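You operate a simulated robot arm through the tools that you are given. There is no shell and no other tool. Be economical: measure what you need, move in short steps, check, and stop when the job is done.

You run a simulated two-armed robot. Do the job below in one go: nothing can be reset, and whatever is moved stays where it is left.

Task
Take the lid off the large green cup and lay it down on the top of the wooden counter.

Only the result counts: the job must be done as asked and must still hold three seconds after the hand-in. Knocking over, shifting, dropping, spilling or breaking anything else fails it. Lids that push on must go on centred and level and be pressed home; caps that screw on are set level and turned clockwise until they are tight.

Robot
Two 7-joint arms with two-finger parallel grippers on one trunk, on a base that drives. Base frame: it is fixed to the floor where the robot stands at the start and does not move with it; the origin is under the middle of the robot, x ahead of it, y to its left, z up; the surface under the hand at the start is at about z = 0.85. Readings come in m, degrees, newtons and seconds.
The left shoulder is at the start at [0.05, 0.177, 1.129], the right one opposite. With the tool pointing down near the work surface each hand reaches from about 0.22 to 0.7 m from the robot's upright axis, wherever it stands, measured 20 degrees to its own side. Places, roughly: large green cup (10x10x12 cm) [0.5, -0.2, 0.9]. Payload 3.43 kg a hand.
Tool frame (each hand has its own): the origin (TCP) lies between the finger pads and is the grasp point; the fingertips stand 0.034 m ahead of it; z points along the fingers, y is the line along which they close. Largest opening 0.128 m; finger width 0.024, thickness 0.012; the body of the gripper, 0.048 by 0.13 m, starts 0.096 m behind the TCP.
Orientation is that of the tool frame in the base frame, as [roll, pitch, yaw] about the fixed x, y, z axes, in that order (R = Rz(yaw) Ry(pitch) Rx(roll)). With the fingers straight down and closing along the base's y, the tool's x points along the base's -x, its y along +y and its z along -z.

Tools
- The arms move only by the tool drive_tool. It takes "left_motion", "right_motion" or both (then of equal length, played together; a hand with none holds still); each is text: rows parted by semicolons, each of 7 numbers parted by spaces: the turn, a rotation vector about the tool's x, y, z in rad, then the shift along the tool's x, y, z in m, then the closure, from 0 (fully open) to 1 (shut). In form: wx wy wz tx ty tz jaw; .... A call has 1 to 8 rows; each row shifts and turns the commanded pose from where the row before left it, along the tool's axes as they then stand. Rows are played at 5 a second. More than 0.05 m and 8.6 degrees between two rows, or a gripper value outside its range, and nothing of the call is played. Where a pose cannot be reached the arm comes as near as it can. A force on the tool above 40 N (or 10 N above the force at the start of the call, whichever is more), or a blocked arm, ends the call early, and 0.2 s more pass. Each finger travels about 0.108 m/s and halts on what it meets, pressing with about 41 N; the grip force reading is that of the motor and also rises with nothing between the fingers. The clock runs only during rows and for 0.2 s after the last one: add rows that do not move to give the fingers time. The reply holds the time, the measured pose of the TCP, the force on the tool along the base axes, the opening and the grip force, in the units named above and with some noise, with the torque about the TCP (base axes, N m) and any sound that the robot's microphone picked up.
- Cameras (640 x 400 px; columns grow to the right, rows downward): "scene" is now at [0.1571, -0.0144, 1.2972]; the picture's right is [-0.17, -0.99, 0.00], its down [-0.50, 0.08, -0.86] and it looks along [0.85, -0.14, -0.51] (base axes); focal length 254 px, centre (320, 200). "left" rides on the left gripper at [0.076, 0.011, -0.16] in its tool frame; the picture's right is [-0.15, 0.99, 0.00], its down [-0.88, -0.13, -0.46] and it looks along [-0.45, -0.07, 0.89] (tool axes); focal length 234 px, centre (320, 200). "right" rides on the right gripper at [0.076, -0.011, -0.16] in its tool frame; the picture's right is [0.15, 0.99, 0.00], its down [-0.88, 0.13, -0.46] and it looks along [-0.45, 0.07, 0.89] (tool axes); focal length 234 px, centre (320, 200). There is no depth. A picture from a camera that has moved, and an enlarged one, comes with that camera's place and axes in the base frame and with its lens.
- capture(camera): a new picture of that camera. The clock stands still meanwhile.
- lift_body(by): slides the trunk up (or, below 0, down) by that many m; the arms and the scene camera ride with it, the base frame stays. It gives what a move gives, with no picture.
- base_move(legs): drives the robot by 1 to 6 legs, each [ahead, turn to the left] in m and degrees, along the robot's own axes; the way and the turn of a leg run together, so that a leg with both is an arc; at most 1.5 m and 180 degrees a leg. The arms and the cameras ride along, it lands a little off, and it stops where it bumps. It gives what a move gives.
- turn_head(pan, tilt): turns the head with the scene camera to pan (to the left, within 80 degrees either way) and tilt (down, from -29 to 69), counted from straight ahead of the robot. It gives what a move gives.
- inspect(camera, box): a new picture of the part [left, top, right, bottom] of that camera's present view, enlarged. The clock stands still meanwhile.
- close_job(): hands the job in; it is judged then, once.

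Work in short steps. Places have to be worked out from the pictures, the camera data and where the tool is seen: move nearer, look again, correct. Check each grasp and each placing, and mend what went wrong. You have 120 turns and 100 pictures in all, those below and enlarged ones among them. Open the grippers and draw the arms clear of the work before you hand the job in, unless the task says otherwise; then end with one line.

The tools are called after "Call:" as name(argument=value, ...) on one line, values as JSON. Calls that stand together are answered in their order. drive_tool: Moves the arms, as the interface text tells. Its arguments: {"type":"object","properties":{"left_motion":{"type":"string"},"right_motion":{"type":"string"}},"required":[]} The other tools are called the same way: lift_body (by) slides the trunk up or down; base_move (legs) drives the base; turn_head (pan, tilt) turns the head that bears the scene camera; capture (camera) takes a picture; inspect (camera, box) takes an enlarged picture of a part of a camera's view; close_job () hands the job in.

At the start:

```text
time: 0.0
left_ee_pos: [0.4304, 0.0935, 1.1264]
left_tool_rot: [180.0, 0.1, -180.0]
left_contact_force: [0.9, -1.5, -0.5]
left_wrist_torque: [0.02, 0.0, 0.02]
left_grip_width: 0.1282
left_grasp_force: 0.0
right_ee_pos: [0.405, -0.2848, 1.1656]
right_tool_rot: [179.8, 0.0, 179.9]
right_contact_force: [0.0, 0.6, 0.4]
right_wrist_torque: [0.01, -0.02, 0.01]
right_grip_width: 0.1281
right_grasp_force: 0.0
trunk travel left (down, up): [-0.3, 0.101]
robot x, y, heading: [0.001, 0.0017, 0.1]
head pan, tilt: [-9.6, 30.4]
```

scene: 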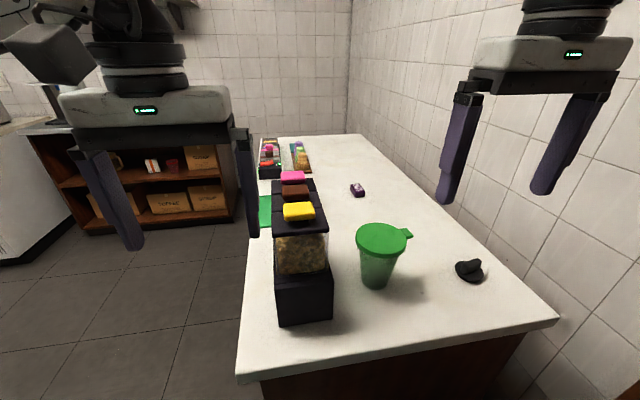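
right: 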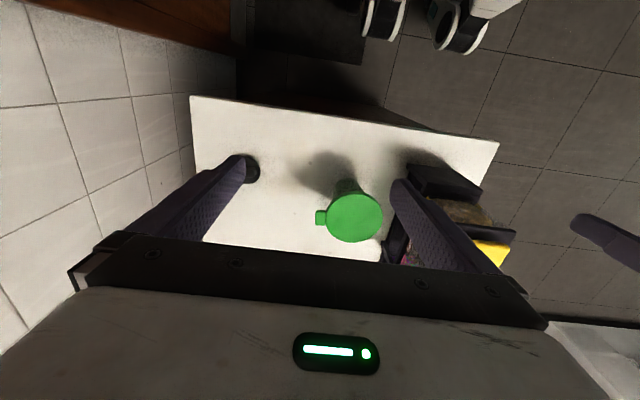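
left: 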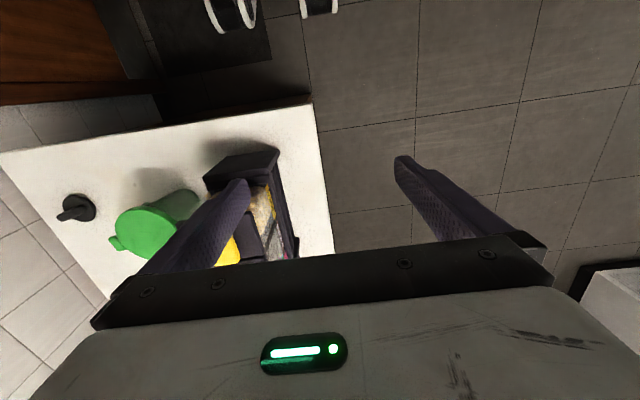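

The green cup stands on a white-topped table with a green lid that has a tab. I need to work out which piece is the "wooden counter", so I look around first.

Call:
turn_head(pan=45, tilt=25)

Call:
capture(camera="scene")

Call:
turn_head(pan=-60, tilt=25)

Call:
capture(camera="scene")

Call:
turn_head(pan=-10, tilt=50)

Call:
capture(camera="scene")

```text
time: 1.2
left_ee_pos: [0.4309, 0.0932, 1.1246]
left_tool_rot: [180.0, 0.1, -180.0]
left_contact_force: [-0.5, -1.4, -0.3]
left_wrist_torque: [0.02, -0.01, 0.03]
left_grip_width: 0.1281
left_grasp_force: 0.1
right_ee_pos: [0.4054, -0.2845, 1.1659]
right_tool_rot: [-180.0, 0.0, 179.9]
right_contact_force: [0.3, 0.1, 0.1]
right_wrist_torque: [0.03, -0.01, 0.0]
right_grip_width: 0.128
right_grasp_force: 0.0
trunk travel left (down, up): [-0.3, 0.101]
robot x, y, heading: [0.0019, -0.0002, 0.3]
head pan, tilt: [45.0, 25.0]
```

```text
96 pictures are left
camera scene: at [0.1333, 0.0657, 1.3058], right [0.71, -0.71, 0.0], down [-0.3, -0.3, -0.91], along [0.64, 0.64, -0.42], focal length 254 px, centre (320, 200)
```

scene: 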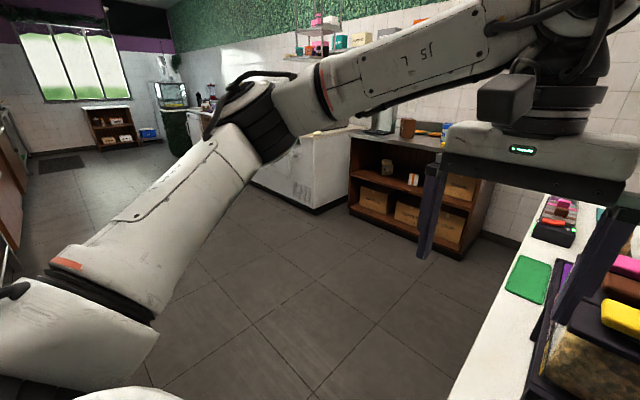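

```text
time: 3.1
left_ee_pos: [0.4307, 0.094, 1.1258]
left_tool_rot: [180.0, 0.0, 180.0]
left_contact_force: [0.3, -0.2, 0.8]
left_wrist_torque: [-0.01, 0.02, -0.02]
left_grip_width: 0.1279
left_grasp_force: 0.1
right_ee_pos: [0.4053, -0.2844, 1.1657]
right_tool_rot: [180.0, 0.0, 179.9]
right_contact_force: [1.3, -0.4, 0.0]
right_wrist_torque: [-0.01, -0.03, 0.02]
right_grip_width: 0.1281
right_grasp_force: 0.0
trunk travel left (down, up): [-0.3, 0.101]
robot x, y, heading: [0.0009, -0.0009, 0.1]
head pan, tilt: [-60.0, 25.0]
```

```text
95 pictures are left
camera scene: at [0.1142, -0.0792, 1.3058], right [-0.87, -0.5, 0.0], down [-0.21, 0.37, -0.91], along [0.45, -0.78, -0.42], focal length 254 px, centre (320, 200)
```

scene: 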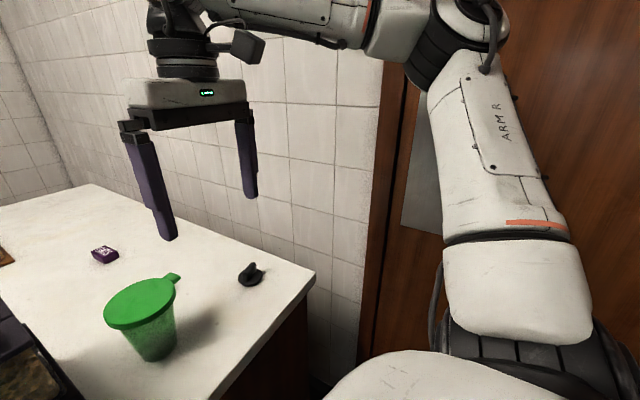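

```text
time: 4.2
left_ee_pos: [0.4302, 0.0951, 1.1258]
left_tool_rot: [180.0, -0.1, -180.0]
left_contact_force: [-0.2, 0.6, -0.4]
left_wrist_torque: [0.02, 0.0, 0.0]
left_grip_width: 0.1279
left_grasp_force: 0.0
right_ee_pos: [0.4052, -0.2843, 1.1663]
right_tool_rot: [179.9, -0.1, 179.9]
right_contact_force: [0.8, -0.6, 0.7]
right_wrist_torque: [0.0, -0.02, 0.0]
right_grip_width: 0.1282
right_grasp_force: 0.2
trunk travel left (down, up): [-0.3, 0.101]
robot x, y, heading: [0.0006, -0.0002, 0.1]
head pan, tilt: [-10.0, 50.0]
```

```text
94 pictures are left
camera scene: at [0.1439, -0.0128, 1.2683], right [-0.17, -0.98, 0.0], down [-0.75, 0.13, -0.64], along [0.63, -0.11, -0.77], focal length 254 px, centre (320, 200)
```

scene: 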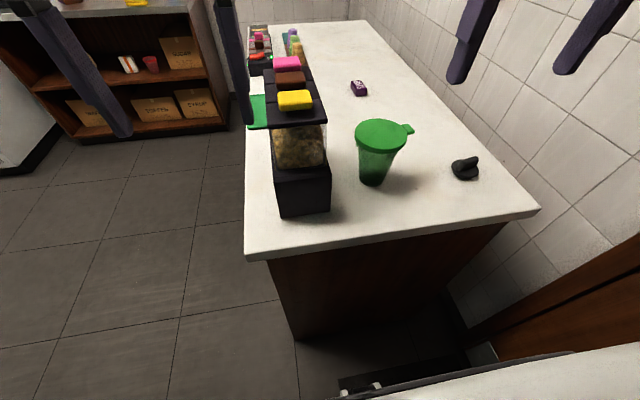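

Two candidates: the white-topped table here with its wooden body, and the shelf unit at the left. I enlarge views of both.

Call:
turn_head(pan=30, tilt=15)

Call:
capture(camera="scene")

Call:
inspect(camera="scene", box=[240, 80, 500, 242])

Call:
turn_head(pan=80, tilt=10)

Call:
capture(camera="scene")

```text
time: 5.3
left_ee_pos: [0.4311, 0.0943, 1.1257]
left_tool_rot: [180.0, 0.0, -180.0]
left_contact_force: [0.9, 0.0, 0.2]
left_wrist_torque: [-0.01, 0.03, -0.02]
left_grip_width: 0.1282
left_grasp_force: 0.0
right_ee_pos: [0.4059, -0.2841, 1.1657]
right_tool_rot: [-180.0, 0.0, 179.9]
right_contact_force: [0.2, 0.5, -0.2]
right_wrist_torque: [0.0, -0.03, -0.02]
right_grip_width: 0.128
right_grasp_force: 0.1
trunk travel left (down, up): [-0.3, 0.101]
robot x, y, heading: [0.0035, -0.0, 0.2]
head pan, tilt: [30.0, 15.0]
```

```text
93 pictures are left
camera scene: at [0.149, 0.0473, 1.3219], right [0.5, -0.87, 0.0], down [-0.22, -0.13, -0.97], along [0.84, 0.48, -0.26], focal length 254 px, centre (320, 200)
```

scene: 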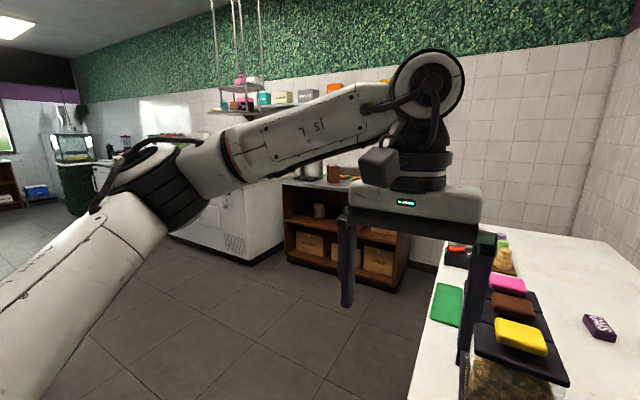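

```text
2.46 times, centred on (370, 161) of scene
camera zoom: at [0.149, 0.0473, 1.3219], right [0.5, -0.87, 0.0], down [-0.22, -0.13, -0.97], along [0.84, 0.48, -0.26], focal length 625 px, centre (197, 296)
```

zoom: 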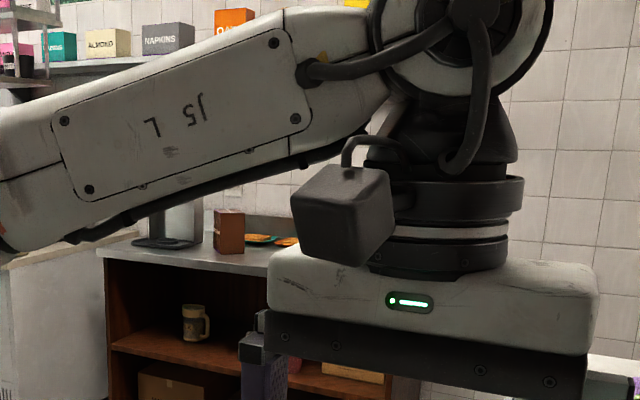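

```text
time: 6.5
left_ee_pos: [0.4309, 0.0943, 1.1257]
left_tool_rot: [179.9, 0.0, -179.9]
left_contact_force: [0.2, 0.5, -0.9]
left_wrist_torque: [0.02, -0.02, 0.01]
left_grip_width: 0.1279
left_grasp_force: 0.1
right_ee_pos: [0.4059, -0.2843, 1.166]
right_tool_rot: [179.9, 0.0, 179.9]
right_contact_force: [-1.0, 0.5, -0.4]
right_wrist_torque: [0.0, -0.02, -0.06]
right_grip_width: 0.1281
right_grasp_force: 0.0
trunk travel left (down, up): [-0.3, 0.101]
robot x, y, heading: [-0.0013, -0.0005, -0.1]
head pan, tilt: [80.0, 10.0]
```

```text
91 pictures are left
camera scene: at [0.0843, 0.0922, 1.3301], right [0.98, -0.17, 0.0], down [-0.03, -0.17, -0.98], along [0.17, 0.97, -0.17], focal length 254 px, centre (320, 200)
```

scene: 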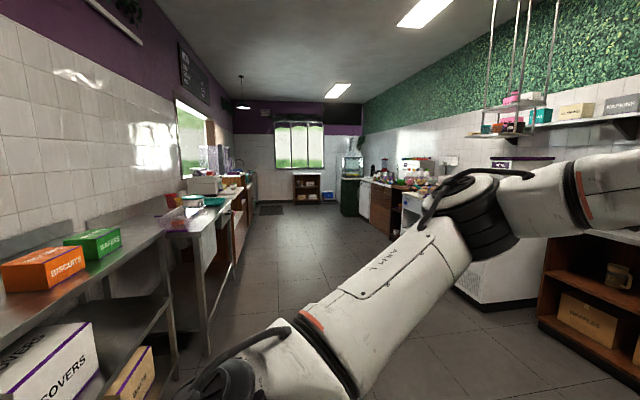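

I take the white-topped counter with the wooden body, on which the cup stands, as the wooden counter. Lid is judged near (0.53,-0.205,0.96), tab towards -y. I turn the right hand 90° so the fingers close along x (free of tab and dispenser) while moving above it.

Call:
drive_tool(right_motion="0 0 -0.147 0 0 0 0;0 0 -0.147 0 0 0 0;0 0 -0.147 0 0 0 0;0 0 -0.147 0 0 0 0;0 0 -0.147 0 0 0 0;0 0 -0.147 0 0 0 0;0 0 -0.147 0 0 0 0;0 0 -0.147 0 0 0 0")

Call:
turn_head(pan=-20, tilt=40)

Call:
capture(camera="scene")

Call:
capture(camera="right")

```text
time: 8.3
left_ee_pos: [0.4291, 0.0943, 1.124]
left_tool_rot: [-180.0, 0.0, 180.0]
left_contact_force: [-0.2, -0.3, -0.4]
left_wrist_torque: [-0.01, -0.02, 0.03]
left_grip_width: 0.128
left_grasp_force: 0.2
right_ee_pos: [0.34, -0.2039, 1.1248]
right_tool_rot: [-180.0, 0.1, -112.8]
right_contact_force: [0.2, -0.3, -0.1]
right_wrist_torque: [0.0, -0.01, -0.03]
right_grip_width: 0.1283
right_grasp_force: 0.1
right hand out of reach, approached as far as the arm can: row 5, 6, 7, 8
trunk travel left (down, up): [-0.3, 0.101]
robot x, y, heading: [-0.0009, -0.0002, 0.1]
head pan, tilt: [80.0, 10.0]
```

```text
time: 10.1
left_ee_pos: [0.43, 0.0936, 1.126]
left_tool_rot: [180.0, 0.0, 180.0]
left_contact_force: [0.0, -0.5, -0.1]
left_wrist_torque: [-0.04, 0.01, 0.0]
left_grip_width: 0.128
left_grasp_force: 0.1
right_ee_pos: [0.3406, -0.2036, 1.1258]
right_tool_rot: [-180.0, 0.1, -112.9]
right_contact_force: [-0.3, -0.2, -0.1]
right_wrist_torque: [0.02, 0.0, 0.0]
right_grip_width: 0.1278
right_grasp_force: 0.1
trunk travel left (down, up): [-0.3, 0.101]
robot x, y, heading: [-0.0006, 0.0029, 0.2]
head pan, tilt: [-20.0, 40.0]
```

```text
90 pictures are left
camera scene: at [0.148, -0.0284, 1.2825], right [-0.34, -0.94, 0.0], down [-0.6, 0.22, -0.77], along [0.72, -0.26, -0.64], focal length 254 px, centre (320, 200)
```

scene: 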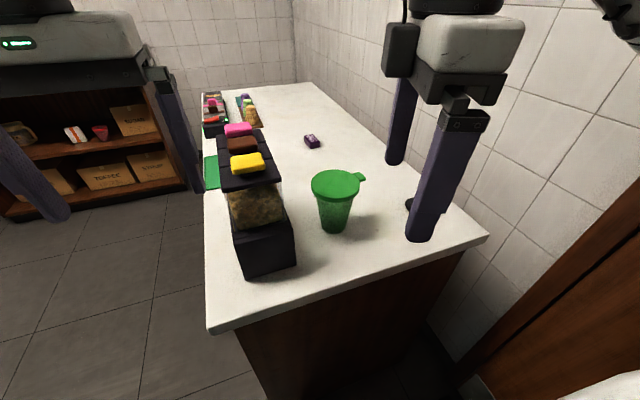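

```text
89 pictures are left
camera right: at [0.3214, -0.2784, 1.285], right [-0.97, 0.25, 0.0], down [0.22, 0.86, 0.46], along [0.12, 0.44, -0.89], focal length 234 px, centre (320, 200)
```

right: 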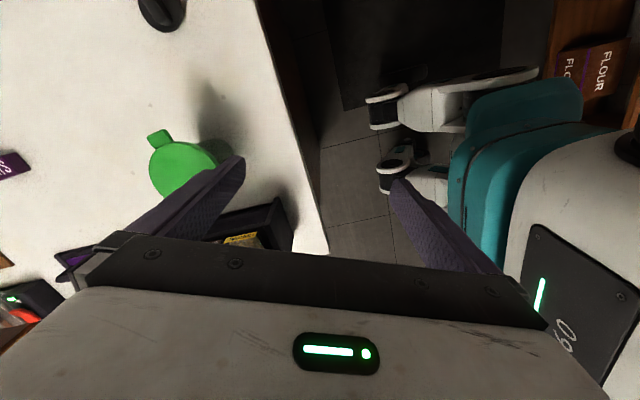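

At this yaw the arm is out of reach; the tab points about (0.42,-0.9). I turn back the other way, aiming for a closing axis near +50°, which stays clear of the tab.

Call:
drive_tool(right_motion="0 0 0.147 0 0 0 0;0 0 0.147 0 0 0 0;0 0 0.147 0 0 0 0;0 0 0.147 0 0 0 0;0 0 0.147 0 0 0 0;0 0 0.147 0 0 0 0;0 0 0.147 0 0 0 0;0 0 0.147 0 0 0 0")

```text
time: 11.8
left_ee_pos: [0.4296, 0.0936, 1.1253]
left_tool_rot: [-180.0, 0.1, -180.0]
left_contact_force: [-0.4, 1.0, 0.0]
left_wrist_torque: [-0.02, 0.01, 0.03]
left_grip_width: 0.1281
left_grasp_force: 0.0
right_ee_pos: [0.3395, -0.2041, 1.1257]
right_tool_rot: [179.8, -0.1, 179.8]
right_contact_force: [0.4, 1.2, 0.7]
right_wrist_torque: [0.02, 0.0, -0.03]
right_grip_width: 0.1277
right_grasp_force: 0.1
trunk travel left (down, up): [-0.3, 0.101]
robot x, y, heading: [-0.0013, -0.0009, -0.1]
head pan, tilt: [-20.0, 40.0]
```

Back at yaw 180 and reachable. I move ahead 0.14 m while turning about 38° the other way.

Call:
drive_tool(right_motion="0 0 0 -0.035 0 0 0;0 0 0 -0.035 0 0 0;0 0 0 -0.035 0 0 0;0 0 0 -0.035 0 0 0;0 0 0.147 0 0 0 0;0 0 0.147 0 0 0 0;0 0 0.147 0 0 0 0;0 0 0.147 0 0 0 0")

Call:
capture(camera="right")

Call:
capture(camera="scene")

```text
time: 13.7
left_ee_pos: [0.4302, 0.0938, 1.1253]
left_tool_rot: [180.0, 0.0, 180.0]
left_contact_force: [0.1, -0.7, -0.3]
left_wrist_torque: [0.02, -0.02, 0.02]
left_grip_width: 0.1282
left_grasp_force: 0.1
right_ee_pos: [0.4807, -0.2039, 1.1257]
right_tool_rot: [179.9, -0.2, 146.1]
right_contact_force: [0.1, 0.3, 0.6]
right_wrist_torque: [-0.04, 0.02, 0.01]
right_grip_width: 0.128
right_grasp_force: 0.0
trunk travel left (down, up): [-0.3, 0.101]
robot x, y, heading: [0.0026, 0.0007, 0.2]
head pan, tilt: [-20.0, 40.0]
```

```text
88 pictures are left
camera right: at [0.412, -0.1714, 1.285], right [0.43, 0.9, 0.0], down [0.8, -0.38, 0.45], along [0.41, -0.19, -0.89], focal length 234 px, centre (320, 200)
```

right: 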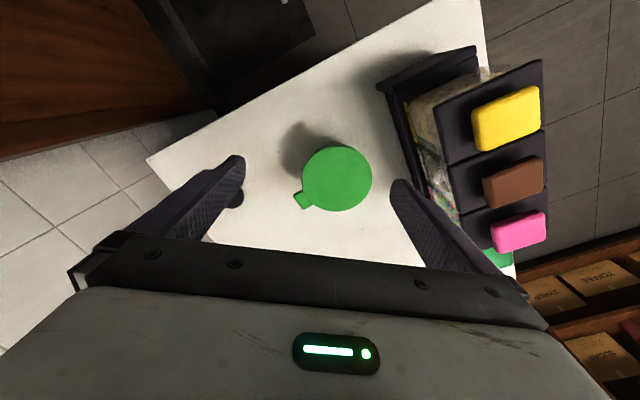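

```text
87 pictures are left
camera scene: at [0.148, -0.0285, 1.2824], right [-0.34, -0.94, 0.0], down [-0.6, 0.22, -0.77], along [0.72, -0.26, -0.64], focal length 254 px, centre (320, 200)
```

scene: 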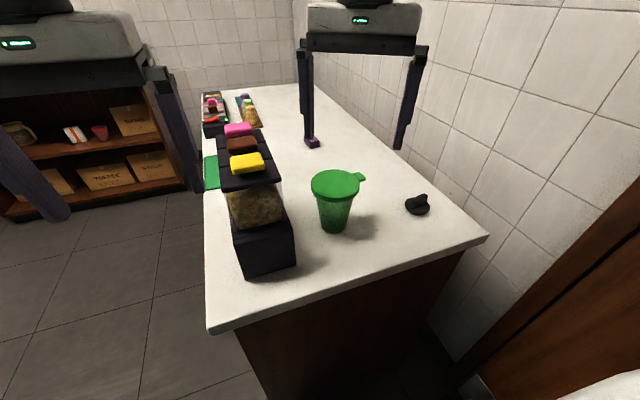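

Lid centre triangulates to about (0.537,-0.203,0.97), diameter 0.10, tab at about -80°. I turn a further 8°, centre over the lid, and lower part way.

Call:
inspect(camera="scene", box=[290, 150, 400, 250])

Call:
drive_tool(right_motion="0 0 0.147 0 0 0 0;0 0 0 -0.022 0.019 0 0;0 0 0 -0.02 0.019 0 0;0 0 0 0 0 0.03 0;0 0 0 0 0 0.03 0")

Call:
capture(camera="right")

Call:
capture(camera="scene")

```text
4.00 times, centred on (345, 200) of scene
camera zoom: at [0.148, -0.0285, 1.2824], right [-0.34, -0.94, 0.0], down [-0.6, 0.22, -0.77], along [0.72, -0.26, -0.64], focal length 1016 px, centre (220, 200)
```

zoom: 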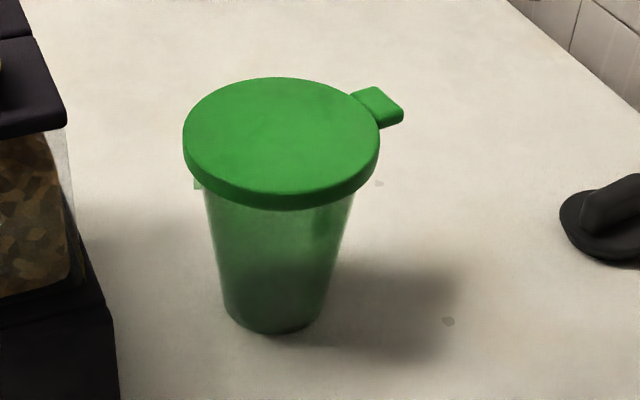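

```text
time: 14.8
left_ee_pos: [0.431, 0.0938, 1.1251]
left_tool_rot: [-179.9, 0.0, 180.0]
left_contact_force: [0.6, -0.2, 0.0]
left_wrist_torque: [0.0, -0.01, -0.01]
left_grip_width: 0.1279
left_grasp_force: 0.1
right_ee_pos: [0.4975, -0.2088, 1.0671]
right_tool_rot: [179.8, -0.1, 137.8]
right_contact_force: [-0.5, 0.0, -0.3]
right_wrist_torque: [0.0, 0.04, -0.01]
right_grip_width: 0.128
right_grasp_force: 0.0
right hand out of reach, approached as far as the arm can: row 2, 3
trunk travel left (down, up): [-0.3, 0.101]
robot x, y, heading: [0.0033, -0.0009, 0.2]
head pan, tilt: [-20.0, 40.0]
```

```text
85 pictures are left
camera right: at [0.4351, -0.1674, 1.2258], right [0.56, 0.83, 0.0], down [0.74, -0.5, 0.45], along [0.38, -0.25, -0.89], focal length 234 px, centre (320, 200)
```

right: 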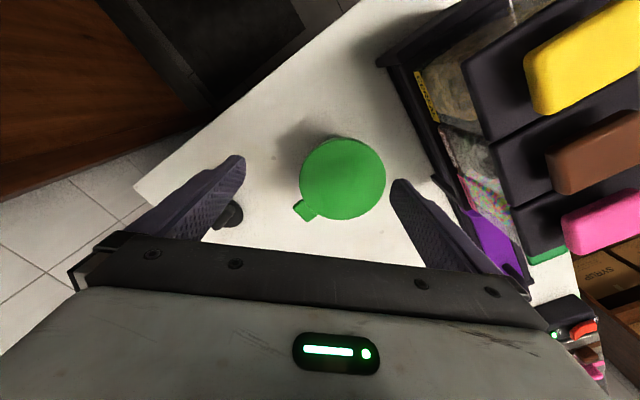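

```text
84 pictures are left
camera scene: at [0.1481, -0.0285, 1.2824], right [-0.34, -0.94, 0.0], down [-0.6, 0.22, -0.77], along [0.72, -0.26, -0.64], focal length 254 px, centre (320, 200)
```

scene: 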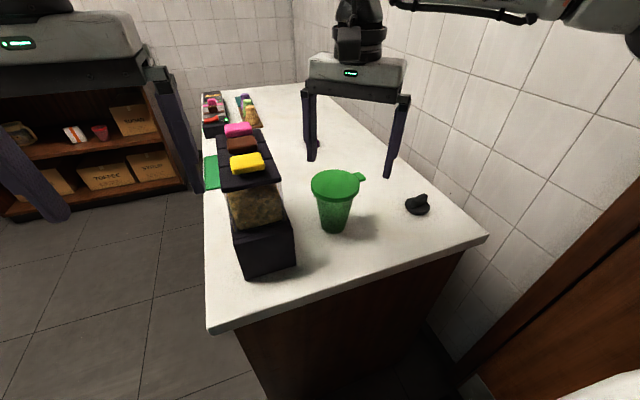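

Forward reach ran out at that height; the wrist is high, so I try again a little lower (tips still over the lid).

Call:
drive_tool(right_motion="0 0 0 0 0 0.035 0;0 0 0 -0.013 0.0155 0 0;0 0 0 -0.013 0.0155 0 0;0 0 0 0 0 0 0")

Call:
capture(camera="right")

```text
time: 15.8
left_ee_pos: [0.4303, 0.094, 1.1246]
left_tool_rot: [179.9, 0.0, 179.9]
left_contact_force: [-0.1, -1.2, -0.1]
left_wrist_torque: [0.02, 0.02, 0.0]
left_grip_width: 0.1283
left_grasp_force: 0.0
right_ee_pos: [0.534, -0.2079, 1.03]
right_tool_rot: [179.8, -0.1, 137.8]
right_contact_force: [0.8, -0.7, -0.6]
right_wrist_torque: [0.03, -0.01, 0.0]
right_grip_width: 0.1278
right_grasp_force: 0.1
right hand out of reach, approached as far as the arm can: row 3
trunk travel left (down, up): [-0.3, 0.101]
robot x, y, heading: [0.0008, 0.0014, -0.1]
head pan, tilt: [-20.0, 40.0]
```

```text
83 pictures are left
camera right: at [0.4698, -0.1666, 1.1891], right [0.56, 0.83, 0.0], down [0.74, -0.5, 0.46], along [0.38, -0.25, -0.89], focal length 234 px, centre (320, 200)
```

right: 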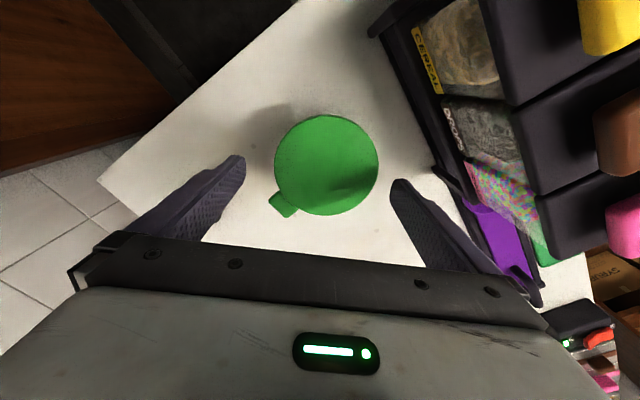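

Lid is seen at (0.535,-0.201), about 6 mm off along the closing axis; the cup under the lid is clearly narrower, so fingers only meet the lid. I correct and lower to TCP z≈0.968.

Call:
drive_tool(right_motion="0 0 0 0.003 0.006 0 0;0 0 0 0 0 0.02 0;0 0 0 0 0 0.02 0;0 0 0 0 0 0.022 0;0 0 0 0 0 0 0")

Call:
capture(camera="right")

Call:
inspect(camera="scene", box=[270, 100, 430, 250])

```text
time: 17.1
left_ee_pos: [0.4295, 0.0932, 1.1253]
left_tool_rot: [-180.0, 0.0, -180.0]
left_contact_force: [-0.1, 0.8, -0.9]
left_wrist_torque: [-0.02, 0.0, -0.01]
left_grip_width: 0.1279
left_grasp_force: 0.0
right_ee_pos: [0.5311, -0.207, 0.967]
right_tool_rot: [180.0, -0.1, 137.8]
right_contact_force: [0.3, 0.1, 0.3]
right_wrist_torque: [-0.01, 0.02, -0.02]
right_grip_width: 0.1278
right_grasp_force: 0.2
right hand out of reach, approached as far as the arm can: row 1
trunk travel left (down, up): [-0.3, 0.101]
robot x, y, heading: [-0.0003, -0.0017, -0.1]
head pan, tilt: [-20.0, 40.0]
```

```text
82 pictures are left
camera right: at [0.4679, -0.1645, 1.1264], right [0.56, 0.83, 0.0], down [0.74, -0.5, 0.45], along [0.38, -0.25, -0.89], focal length 234 px, centre (320, 200)
```

right: 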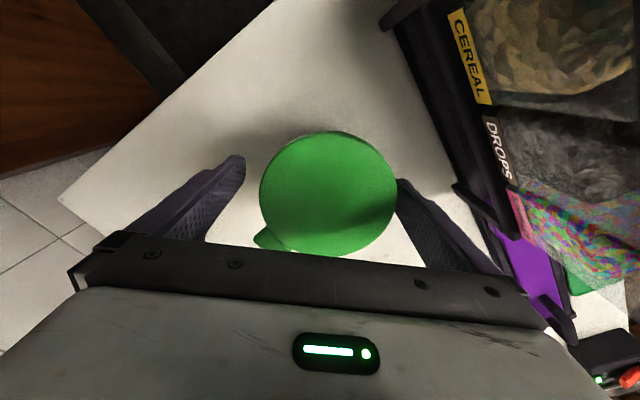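

```text
2.67 times, centred on (350, 175) of scene
camera zoom: at [0.1479, -0.0284, 1.2825], right [-0.34, -0.94, 0.0], down [-0.6, 0.22, -0.77], along [0.72, -0.26, -0.64], focal length 677 px, centre (240, 267)
```

zoom: 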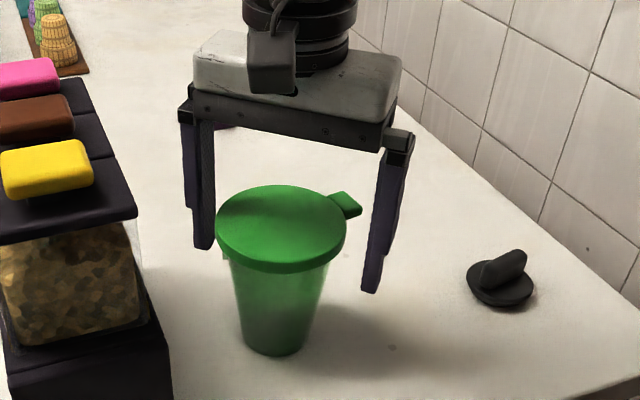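

The lid is still about 6 mm toward the left finger; I shift along the closing axis before closing.

Call:
drive_tool(right_motion="0 0 0 0.002 0.0065 0 0;0 0 0 0 0 0 0")

Call:
capture(camera="right")

```text
time: 17.6
left_ee_pos: [0.4311, 0.0939, 1.1248]
left_tool_rot: [180.0, -0.1, -180.0]
left_contact_force: [0.7, 0.3, -0.1]
left_wrist_torque: [-0.01, 0.0, -0.01]
left_grip_width: 0.1277
left_grasp_force: 0.1
right_ee_pos: [0.5295, -0.2038, 0.9671]
right_tool_rot: [179.8, -0.2, 137.9]
right_contact_force: [0.0, -0.2, 0.1]
right_wrist_torque: [0.04, -0.03, 0.01]
right_grip_width: 0.1279
right_grasp_force: 0.0
right hand out of reach, approached as far as the arm can: row 1
trunk travel left (down, up): [-0.3, 0.101]
robot x, y, heading: [-0.0009, -0.0002, 0.0]
head pan, tilt: [-20.0, 40.0]
```

```text
80 pictures are left
camera right: at [0.4665, -0.1617, 1.1267], right [0.56, 0.83, 0.0], down [0.74, -0.5, 0.46], along [0.38, -0.25, -0.89], focal length 234 px, centre (320, 200)
```

right: 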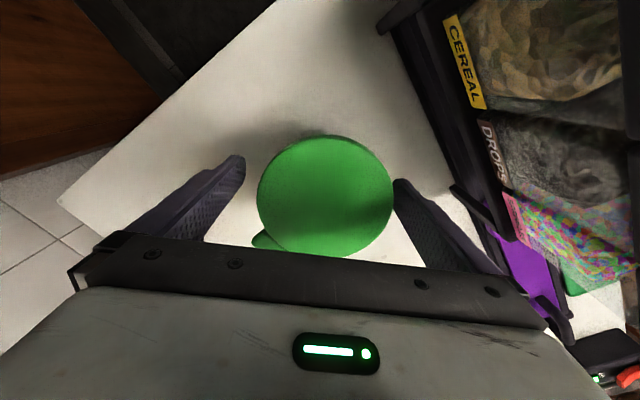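

Reach still limits at this yaw. I raise clear, turn back ~7.5° and recentre, then lower again.

Call:
drive_tool(right_motion="0 0 0 0 0 -0.04 0;0 0 0 0 0 -0.01 0;0 0 -0.13 0 0 0 0;0 0 0 -0.0016 0.005 0 0;0 0 0 0 0 0.025 0;0 0 0 0 0 0.025 0;0 0 0 0 0 0 0")

Call:
capture(camera="right")

```text
time: 19.2
left_ee_pos: [0.4312, 0.0942, 1.1246]
left_tool_rot: [180.0, 0.0, 179.9]
left_contact_force: [0.2, 0.4, -0.6]
left_wrist_torque: [0.01, -0.01, -0.03]
left_grip_width: 0.128
left_grasp_force: 0.1
right_ee_pos: [0.5292, -0.2033, 0.968]
right_tool_rot: [179.8, 0.0, 145.4]
right_contact_force: [0.4, 0.8, 0.1]
right_wrist_torque: [-0.03, 0.0, 0.02]
right_grip_width: 0.128
right_grasp_force: 0.1
right hand out of reach, approached as far as the arm can: row 4
trunk travel left (down, up): [-0.3, 0.101]
robot x, y, heading: [0.0015, -0.0025, 0.1]
head pan, tilt: [-20.0, 40.0]
```

```text
79 pictures are left
camera right: at [0.4617, -0.1704, 1.1278], right [0.44, 0.9, 0.0], down [0.8, -0.4, 0.46], along [0.41, -0.2, -0.89], focal length 234 px, centre (320, 200)
```

right: 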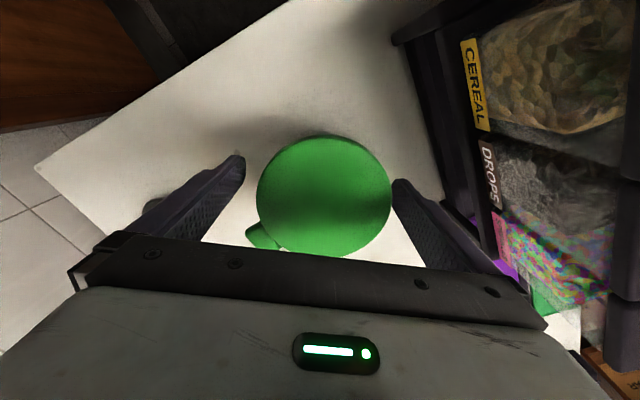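

Still ~3 mm short, and reach would bind when lifting too. I raise the hands and check the gap before the base to drive a little closer.

Call:
drive_tool(left_motion="0 0 0 0 0.03 -0.03 0;0 0 0 0 0.03 -0.03 0;0 0 0 0 0 0 0", right_motion="0 0 0 0 0 -0.03 0;0 0 0 0 0 -0.03 0;0 0 0 0 0 0 0")

Call:
turn_head(pan=0, tilt=69)

Call:
capture(camera="scene")

Call:
capture(camera="left")

```text
time: 20.1
left_ee_pos: [0.4305, 0.1535, 1.1834]
left_tool_rot: [180.0, 0.0, 180.0]
left_contact_force: [0.1, -0.5, 0.5]
left_wrist_torque: [0.04, 0.01, 0.02]
left_grip_width: 0.128
left_grasp_force: 0.1
right_ee_pos: [0.5301, -0.2034, 1.0277]
right_tool_rot: [179.8, -0.1, 145.3]
right_contact_force: [-0.2, 0.0, 0.1]
right_wrist_torque: [-0.01, 0.0, 0.03]
right_grip_width: 0.1279
right_grasp_force: 0.1
right hand out of reach, approached as far as the arm can: row 2
trunk travel left (down, up): [-0.3, 0.101]
robot x, y, heading: [0.0018, -0.0017, -0.1]
head pan, tilt: [-20.0, 40.0]
```

```text
time: 21.0
left_ee_pos: [0.4313, 0.1532, 1.1835]
left_tool_rot: [179.9, -0.1, -179.9]
left_contact_force: [-0.1, -0.4, 1.0]
left_wrist_torque: [0.0, 0.01, -0.01]
left_grip_width: 0.128
left_grasp_force: 0.1
right_ee_pos: [0.5288, -0.2027, 1.0288]
right_tool_rot: [179.8, 0.0, 145.3]
right_contact_force: [0.7, 0.0, 0.4]
right_wrist_torque: [0.04, -0.05, 0.01]
right_grip_width: 0.1279
right_grasp_force: 0.1
trunk travel left (down, up): [-0.3, 0.101]
robot x, y, heading: [0.0007, -0.0042, -0.0]
head pan, tilt: [0.0, 68.8]
```

```text
78 pictures are left
camera scene: at [0.124, 0.0006, 1.2464], right [0.0, -1.0, 0.0], down [-0.93, 0.0, -0.36], along [0.36, 0.0, -0.93], focal length 254 px, centre (320, 200)
```

scene: 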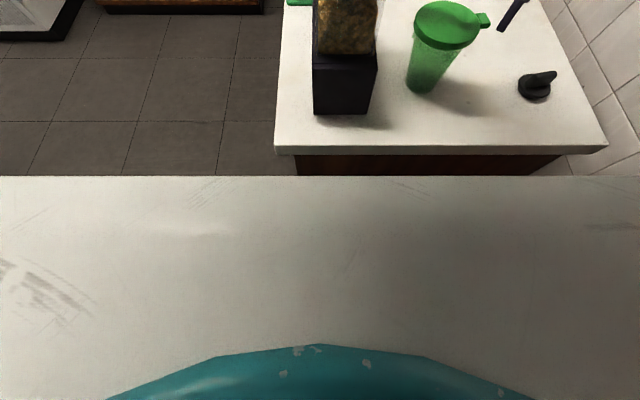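

```text
77 pictures are left
camera left: at [0.3543, 0.1639, 1.3435], right [0.15, 0.99, 0.0], down [0.88, -0.13, 0.46], along [0.45, -0.07, -0.89], focal length 234 px, centre (320, 200)
```

left: 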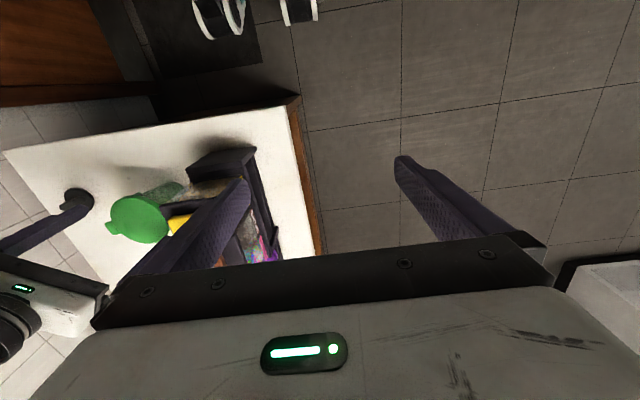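

The base front is near x≈0.29 and the counter edge near 0.375, so 0.04 m ahead is safe; the right fingertips are above the lid.

Call:
base_move(legs=[[0.04, 0]])

Call:
capture(camera="right")

```text
time: 21.9
left_ee_pos: [0.471, 0.1523, 1.1829]
left_tool_rot: [-180.0, 0.1, -179.9]
left_contact_force: [0.1, -0.2, -0.8]
left_wrist_torque: [0.03, 0.03, -0.01]
left_grip_width: 0.1278
left_grasp_force: 0.0
right_ee_pos: [0.5707, -0.2032, 1.027]
right_tool_rot: [179.8, -0.1, 145.3]
right_contact_force: [0.1, 0.8, 0.8]
right_wrist_torque: [-0.04, 0.05, 0.01]
right_grip_width: 0.1281
right_grasp_force: 0.0
trunk travel left (down, up): [-0.3, 0.101]
robot x, y, heading: [0.0453, -0.0008, 0.3]
head pan, tilt: [0.0, 68.8]
```

```text
76 pictures are left
camera right: at [0.5024, -0.1709, 1.1872], right [0.44, 0.9, 0.0], down [0.8, -0.4, 0.45], along [0.41, -0.2, -0.89], focal length 234 px, centre (320, 200)
```

right: 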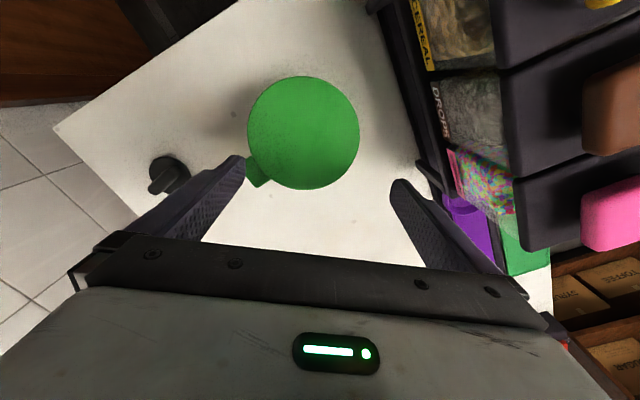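

Lid reads (0.534,-0.202). I recentre over it, turn a bit more away from the tab, and lower partway to check.

Call:
drive_tool(right_motion="0 0 0 0.0155 -0.0095 0 0;0 0 0 0.0155 -0.0095 0 0;0 0 0.13 0 0 0 0;0 0 0 0 0 0.03 0;0 0 0 0 0 0 0")

Call:
capture(camera="right")

```text
time: 23.1
left_ee_pos: [0.4705, 0.153, 1.1821]
left_tool_rot: [180.0, 0.2, -179.9]
left_contact_force: [0.4, -0.7, 0.0]
left_wrist_torque: [0.0, -0.02, -0.01]
left_grip_width: 0.1281
left_grasp_force: 0.2
right_ee_pos: [0.534, -0.2027, 0.9976]
right_tool_rot: [179.7, -0.2, 137.8]
right_contact_force: [-0.6, -0.5, -1.0]
right_wrist_torque: [-0.03, 0.0, 0.0]
right_grip_width: 0.1279
right_grasp_force: 0.0
trunk travel left (down, up): [-0.3, 0.101]
robot x, y, heading: [0.0403, -0.0005, 0.0]
head pan, tilt: [0.0, 68.8]
```

```text
75 pictures are left
camera right: at [0.4695, -0.1599, 1.1571], right [0.56, 0.83, 0.0], down [0.74, -0.5, 0.46], along [0.38, -0.25, -0.89], focal length 234 px, centre (320, 200)
```

right: 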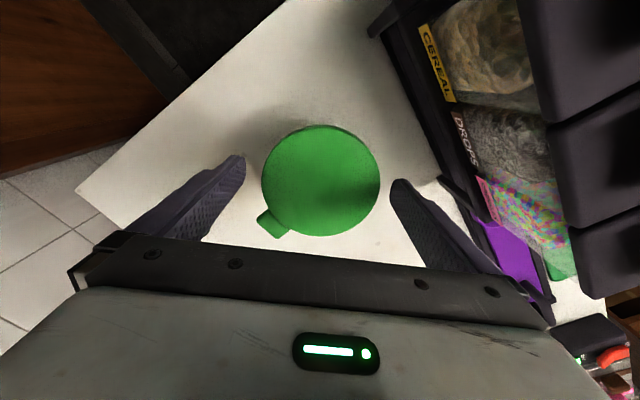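

Centred now. I lower 0.03 m and close on the rim.

Call:
drive_tool(right_motion="0 0 0 0 0 0.015 0;0 0 0 0 0.0005 0.014 0;0 0 0 0 0 0 0.15;0 0 0 0 0 0 0.2;0 0 0 0 0 0 0.25;0 0 0 0 0 0 0.35;0 0 0 0 0 0 0.35;0 0 0 0 0 0 0.35")

Call:
capture(camera="right")

Call:
turn_head(pan=-20, tilt=40)

Call:
inspect(camera="scene", box=[240, 100, 400, 250])

```text
time: 24.9
left_ee_pos: [0.4707, 0.1527, 1.1831]
left_tool_rot: [-180.0, 0.0, -179.9]
left_contact_force: [-0.5, -0.4, -0.8]
left_wrist_torque: [-0.02, 0.0, 0.0]
left_grip_width: 0.1283
left_grasp_force: 0.1
right_ee_pos: [0.534, -0.2021, 0.967]
right_tool_rot: [179.9, -0.1, 138.0]
right_contact_force: [0.3, 0.3, -1.1]
right_wrist_torque: [0.0, -0.02, 0.02]
right_grip_width: 0.1004
right_grasp_force: 40.9
trunk travel left (down, up): [-0.3, 0.101]
robot x, y, heading: [0.0407, 0.0006, -0.3]
head pan, tilt: [0.0, 68.8]
```

```text
74 pictures are left
camera right: at [0.4704, -0.1594, 1.1277], right [0.56, 0.83, 0.0], down [0.74, -0.5, 0.46], along [0.38, -0.25, -0.89], focal length 234 px, centre (320, 200)
```

right: 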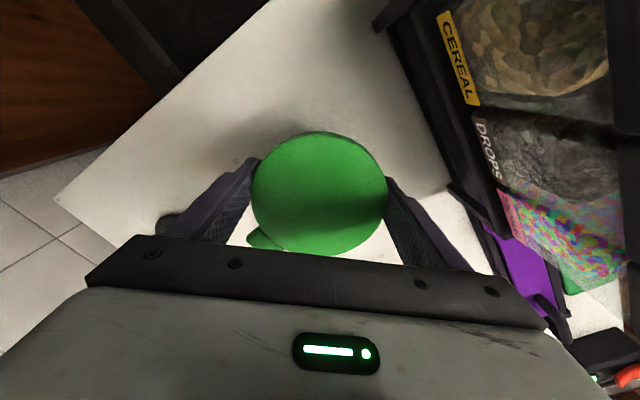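

```text
time: 25.8
left_ee_pos: [0.4694, 0.153, 1.1831]
left_tool_rot: [-180.0, 0.0, -179.8]
left_contact_force: [-0.3, 0.4, -0.9]
left_wrist_torque: [-0.01, 0.03, -0.01]
left_grip_width: 0.1278
left_grasp_force: 0.0
right_ee_pos: [0.5326, -0.201, 0.9675]
right_tool_rot: [179.8, -0.1, 138.0]
right_contact_force: [1.0, -0.6, -0.7]
right_wrist_torque: [0.02, -0.02, -0.01]
right_grip_width: 0.1001
right_grasp_force: 40.8
trunk travel left (down, up): [-0.3, 0.101]
robot x, y, heading: [0.0422, -0.001, 0.1]
head pan, tilt: [-20.0, 40.0]
```

```text
2.67 times, centred on (320, 175) of scene
camera zoom: at [0.188, -0.0284, 1.2824], right [-0.34, -0.94, 0.0], down [-0.6, 0.22, -0.77], along [0.72, -0.26, -0.64], focal length 677 px, centre (320, 267)
```

zoom: 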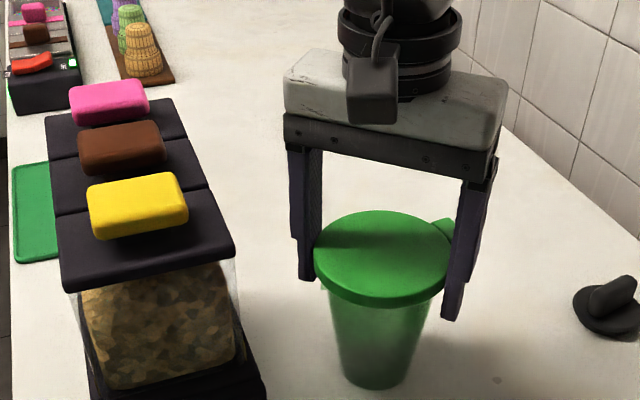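

Held at 0.100 m with 41 N. I lift a few millimetres to see whether the lid comes off alone.

Call:
drive_tool(right_motion="0 0 0 0 0 -0.003 0.35;0 0 0 0 0 -0.003 0.35;0 0 0 0 0 -0.002 0.35")

Call:
inspect(camera="scene", box=[240, 100, 400, 250])

```text
time: 26.6
left_ee_pos: [0.4701, 0.1525, 1.1847]
left_tool_rot: [-180.0, 0.0, -179.9]
left_contact_force: [0.6, 0.6, -0.6]
left_wrist_torque: [0.02, -0.03, -0.02]
left_grip_width: 0.128
left_grasp_force: 0.0
right_ee_pos: [0.5342, -0.201, 0.9776]
right_tool_rot: [179.8, -0.1, 137.8]
right_contact_force: [0.3, 0.0, -0.2]
right_wrist_torque: [0.0, 0.01, 0.04]
right_grip_width: 0.1003
right_grasp_force: 41.3
trunk travel left (down, up): [-0.3, 0.101]
robot x, y, heading: [0.0417, 0.0012, 0.2]
head pan, tilt: [-20.0, 40.0]
```

```text
2.67 times, centred on (320, 175) of scene
camera zoom: at [0.188, -0.0284, 1.2824], right [-0.34, -0.94, 0.0], down [-0.6, 0.22, -0.77], along [0.72, -0.26, -0.64], focal length 677 px, centre (320, 267)
```

zoom: 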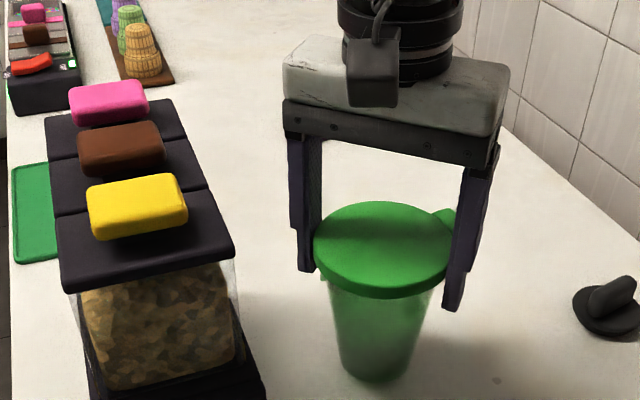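

The cup's base may have risen with the lid; I check by comparing closely.

Call:
inspect(camera="scene", box=[300, 190, 360, 250])

Call:
inspect(camera="right", box=[220, 90, 420, 260])

```text
6.67 times, centred on (330, 220) of scene
camera zoom: at [0.188, -0.0284, 1.2824], right [-0.34, -0.94, 0.0], down [-0.6, 0.22, -0.77], along [0.72, -0.26, -0.64], focal length 1693 px, centre (253, 67)
```

zoom: 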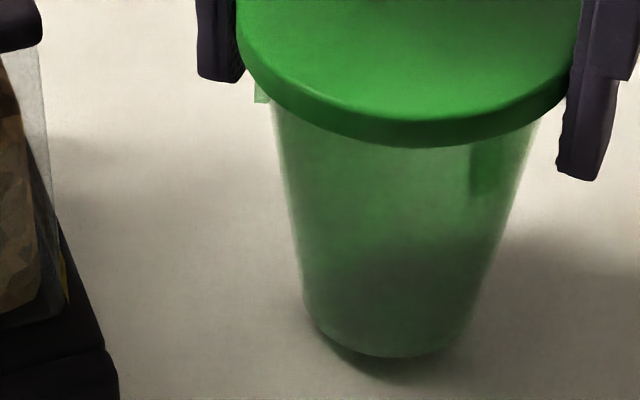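

```text
2.35 times, centred on (320, 175) of right
camera zoom: at [0.4709, -0.1597, 1.1369], right [0.55, 0.83, 0.0], down [0.74, -0.5, 0.45], along [0.38, -0.25, -0.89], focal length 551 px, centre (320, 259)
```

zoom: 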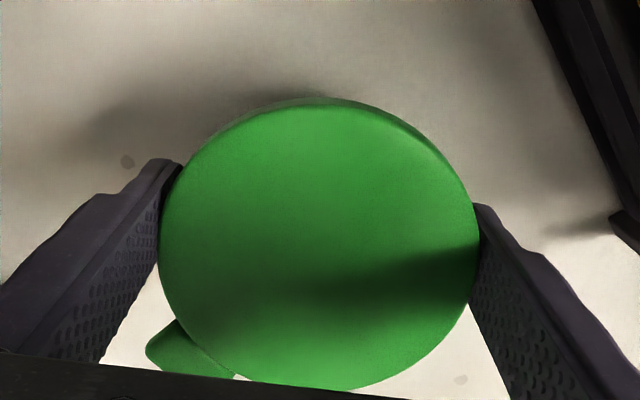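

The shadow under the cup shows it rose with the lid, so it must be held while the lid is pulled. I set it back down first, gently.

Call:
drive_tool(right_motion="0 0 0 0 0 0.004 0.35;0 0 0 0 0 0.004 0.35;0 0 0 0 0 0.0015 0.35;0 0 0 0 0 0 0.35")

Call:
inspect(camera="scene", box=[300, 190, 360, 250])

Call:
capture(camera="scene")

```text
time: 27.6
left_ee_pos: [0.4696, 0.1535, 1.1834]
left_tool_rot: [179.9, 0.2, -179.9]
left_contact_force: [-0.4, -0.2, -0.4]
left_wrist_torque: [0.0, 0.0, 0.02]
left_grip_width: 0.128
left_grasp_force: 0.1
right_ee_pos: [0.532, -0.2007, 0.9684]
right_tool_rot: [179.8, -0.1, 138.0]
right_contact_force: [-0.1, -1.1, 1.6]
right_wrist_torque: [-0.03, -0.03, 0.01]
right_grip_width: 0.1004
right_grasp_force: 40.7
trunk travel left (down, up): [-0.3, 0.101]
robot x, y, heading: [0.0391, -0.0004, -0.1]
head pan, tilt: [-20.0, 40.0]
```

```text
6.67 times, centred on (330, 220) of scene
camera zoom: at [0.1878, -0.0284, 1.2825], right [-0.34, -0.94, 0.0], down [-0.6, 0.22, -0.77], along [0.72, -0.26, -0.64], focal length 1693 px, centre (253, 67)
```

zoom: 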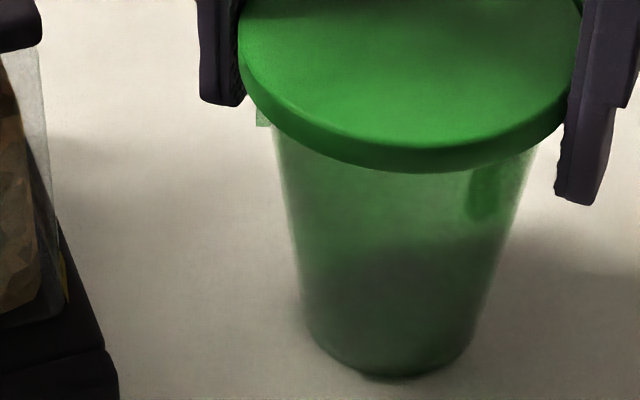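

```text
68 pictures are left
camera scene: at [0.1878, -0.0284, 1.2825], right [-0.34, -0.94, 0.0], down [-0.6, 0.22, -0.77], along [0.72, -0.26, -0.64], focal length 254 px, centre (320, 200)
```

scene: 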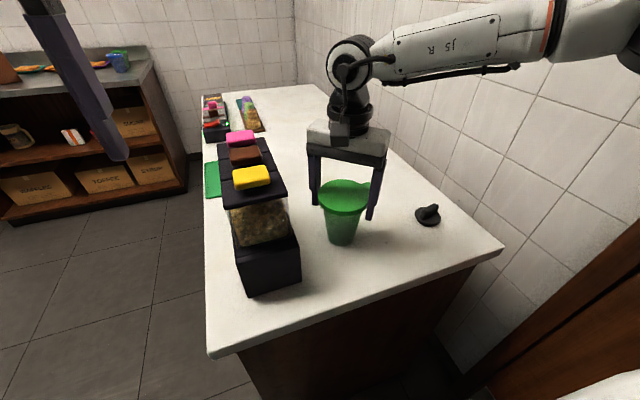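

Cup is back down (1.6 N contact). I keep it held with the right hand and bring the left hand in from the front, to grip the cup body with fingers slanting 30° down; first back and across.

Call:
drive_tool(left_motion="0 0 0 0.035 0 0 0;0 0 0 0.035 0 0 0;0 0 0 0.035 0 0 0;0 0 0 0.03 0 0 0;0 0 0.105 0 -0.04 0 0;0 0 0.105 0 -0.04 0 0;0 0 0 0 -0.04 0 0;0 0 0 0 0 0 0")

```text
time: 29.4
left_ee_pos: [0.3216, 0.0349, 1.1818]
left_tool_rot: [180.0, 0.1, 167.9]
left_contact_force: [-0.3, 0.1, -0.8]
left_wrist_torque: [0.0, -0.01, 0.01]
left_grip_width: 0.1281
left_grasp_force: 0.1
right_ee_pos: [0.5325, -0.2012, 0.9675]
right_tool_rot: [179.8, 0.0, 137.9]
right_contact_force: [-0.5, 0.1, 2.8]
right_wrist_torque: [0.07, 0.06, 0.0]
right_grip_width: 0.0999
right_grasp_force: 40.7
trunk travel left (down, up): [-0.3, 0.101]
robot x, y, heading: [0.0412, 0.0, 0.0]
head pan, tilt: [-20.0, 40.0]
```

Next I lower and bring the left hand to (0.36,-0.15,1.03) in front of the cup and begin pitching the fingers forward.

Call:
drive_tool(left_motion="0 0 0 -0.0155 -0.0345 0.031 0;0 0 0 -0.0155 -0.0345 0.031 0;0 0 0 -0.0155 -0.0345 0.031 0;0 0 0 -0.0155 -0.0345 0.031 0;0 0 0 -0.0155 -0.0345 0.031 0;0 -0.147 0 0 0 0 0;0 -0.147 0 0 0 0 0;0 0 0 0 0 0 0")

Call:
capture(camera="scene")

Call:
capture(camera="left")

```text
time: 31.2
left_ee_pos: [0.3613, -0.1506, 1.0282]
left_tool_rot: [179.9, 17.0, 167.9]
left_contact_force: [-0.4, -0.6, 0.2]
left_wrist_torque: [-0.01, -0.01, 0.0]
left_grip_width: 0.128
left_grasp_force: 0.1
right_ee_pos: [0.5336, -0.2028, 0.9684]
right_tool_rot: [179.8, 0.0, 137.9]
right_contact_force: [-0.4, -0.7, 3.4]
right_wrist_torque: [0.03, -0.03, -0.02]
right_grip_width: 0.0999
right_grasp_force: 41.6
trunk travel left (down, up): [-0.3, 0.101]
robot x, y, heading: [0.0422, -0.0008, -0.1]
head pan, tilt: [-20.0, 40.0]
```

```text
67 pictures are left
camera scene: at [0.1877, -0.0284, 1.2825], right [-0.34, -0.94, 0.0], down [-0.6, 0.22, -0.77], along [0.72, -0.26, -0.64], focal length 254 px, centre (320, 200)
```

scene: 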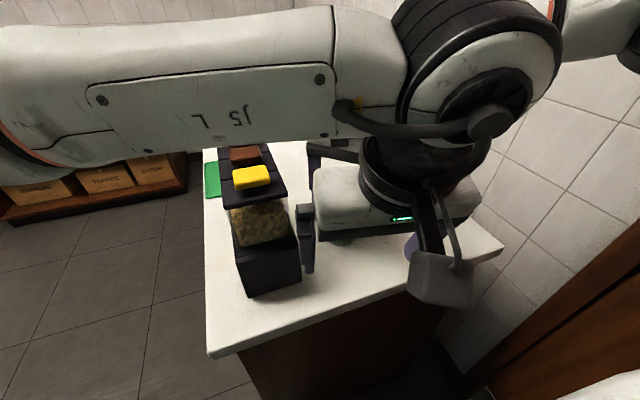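

```text
66 pictures are left
camera left: at [0.2476, -0.1149, 1.1593], right [0.34, 0.94, 0.04], down [0.67, -0.27, 0.69], along [0.66, -0.21, -0.72], focal length 234 px, centre (320, 200)
```

left: 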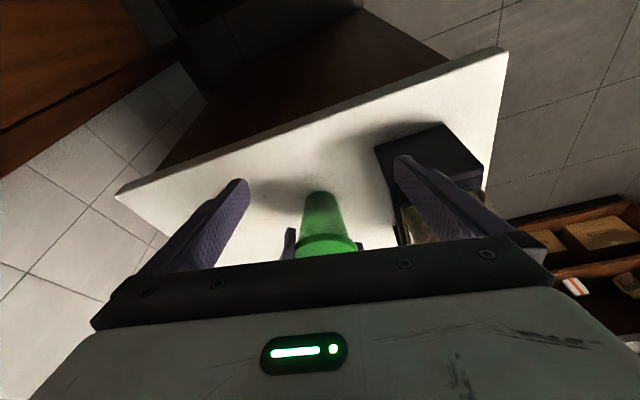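

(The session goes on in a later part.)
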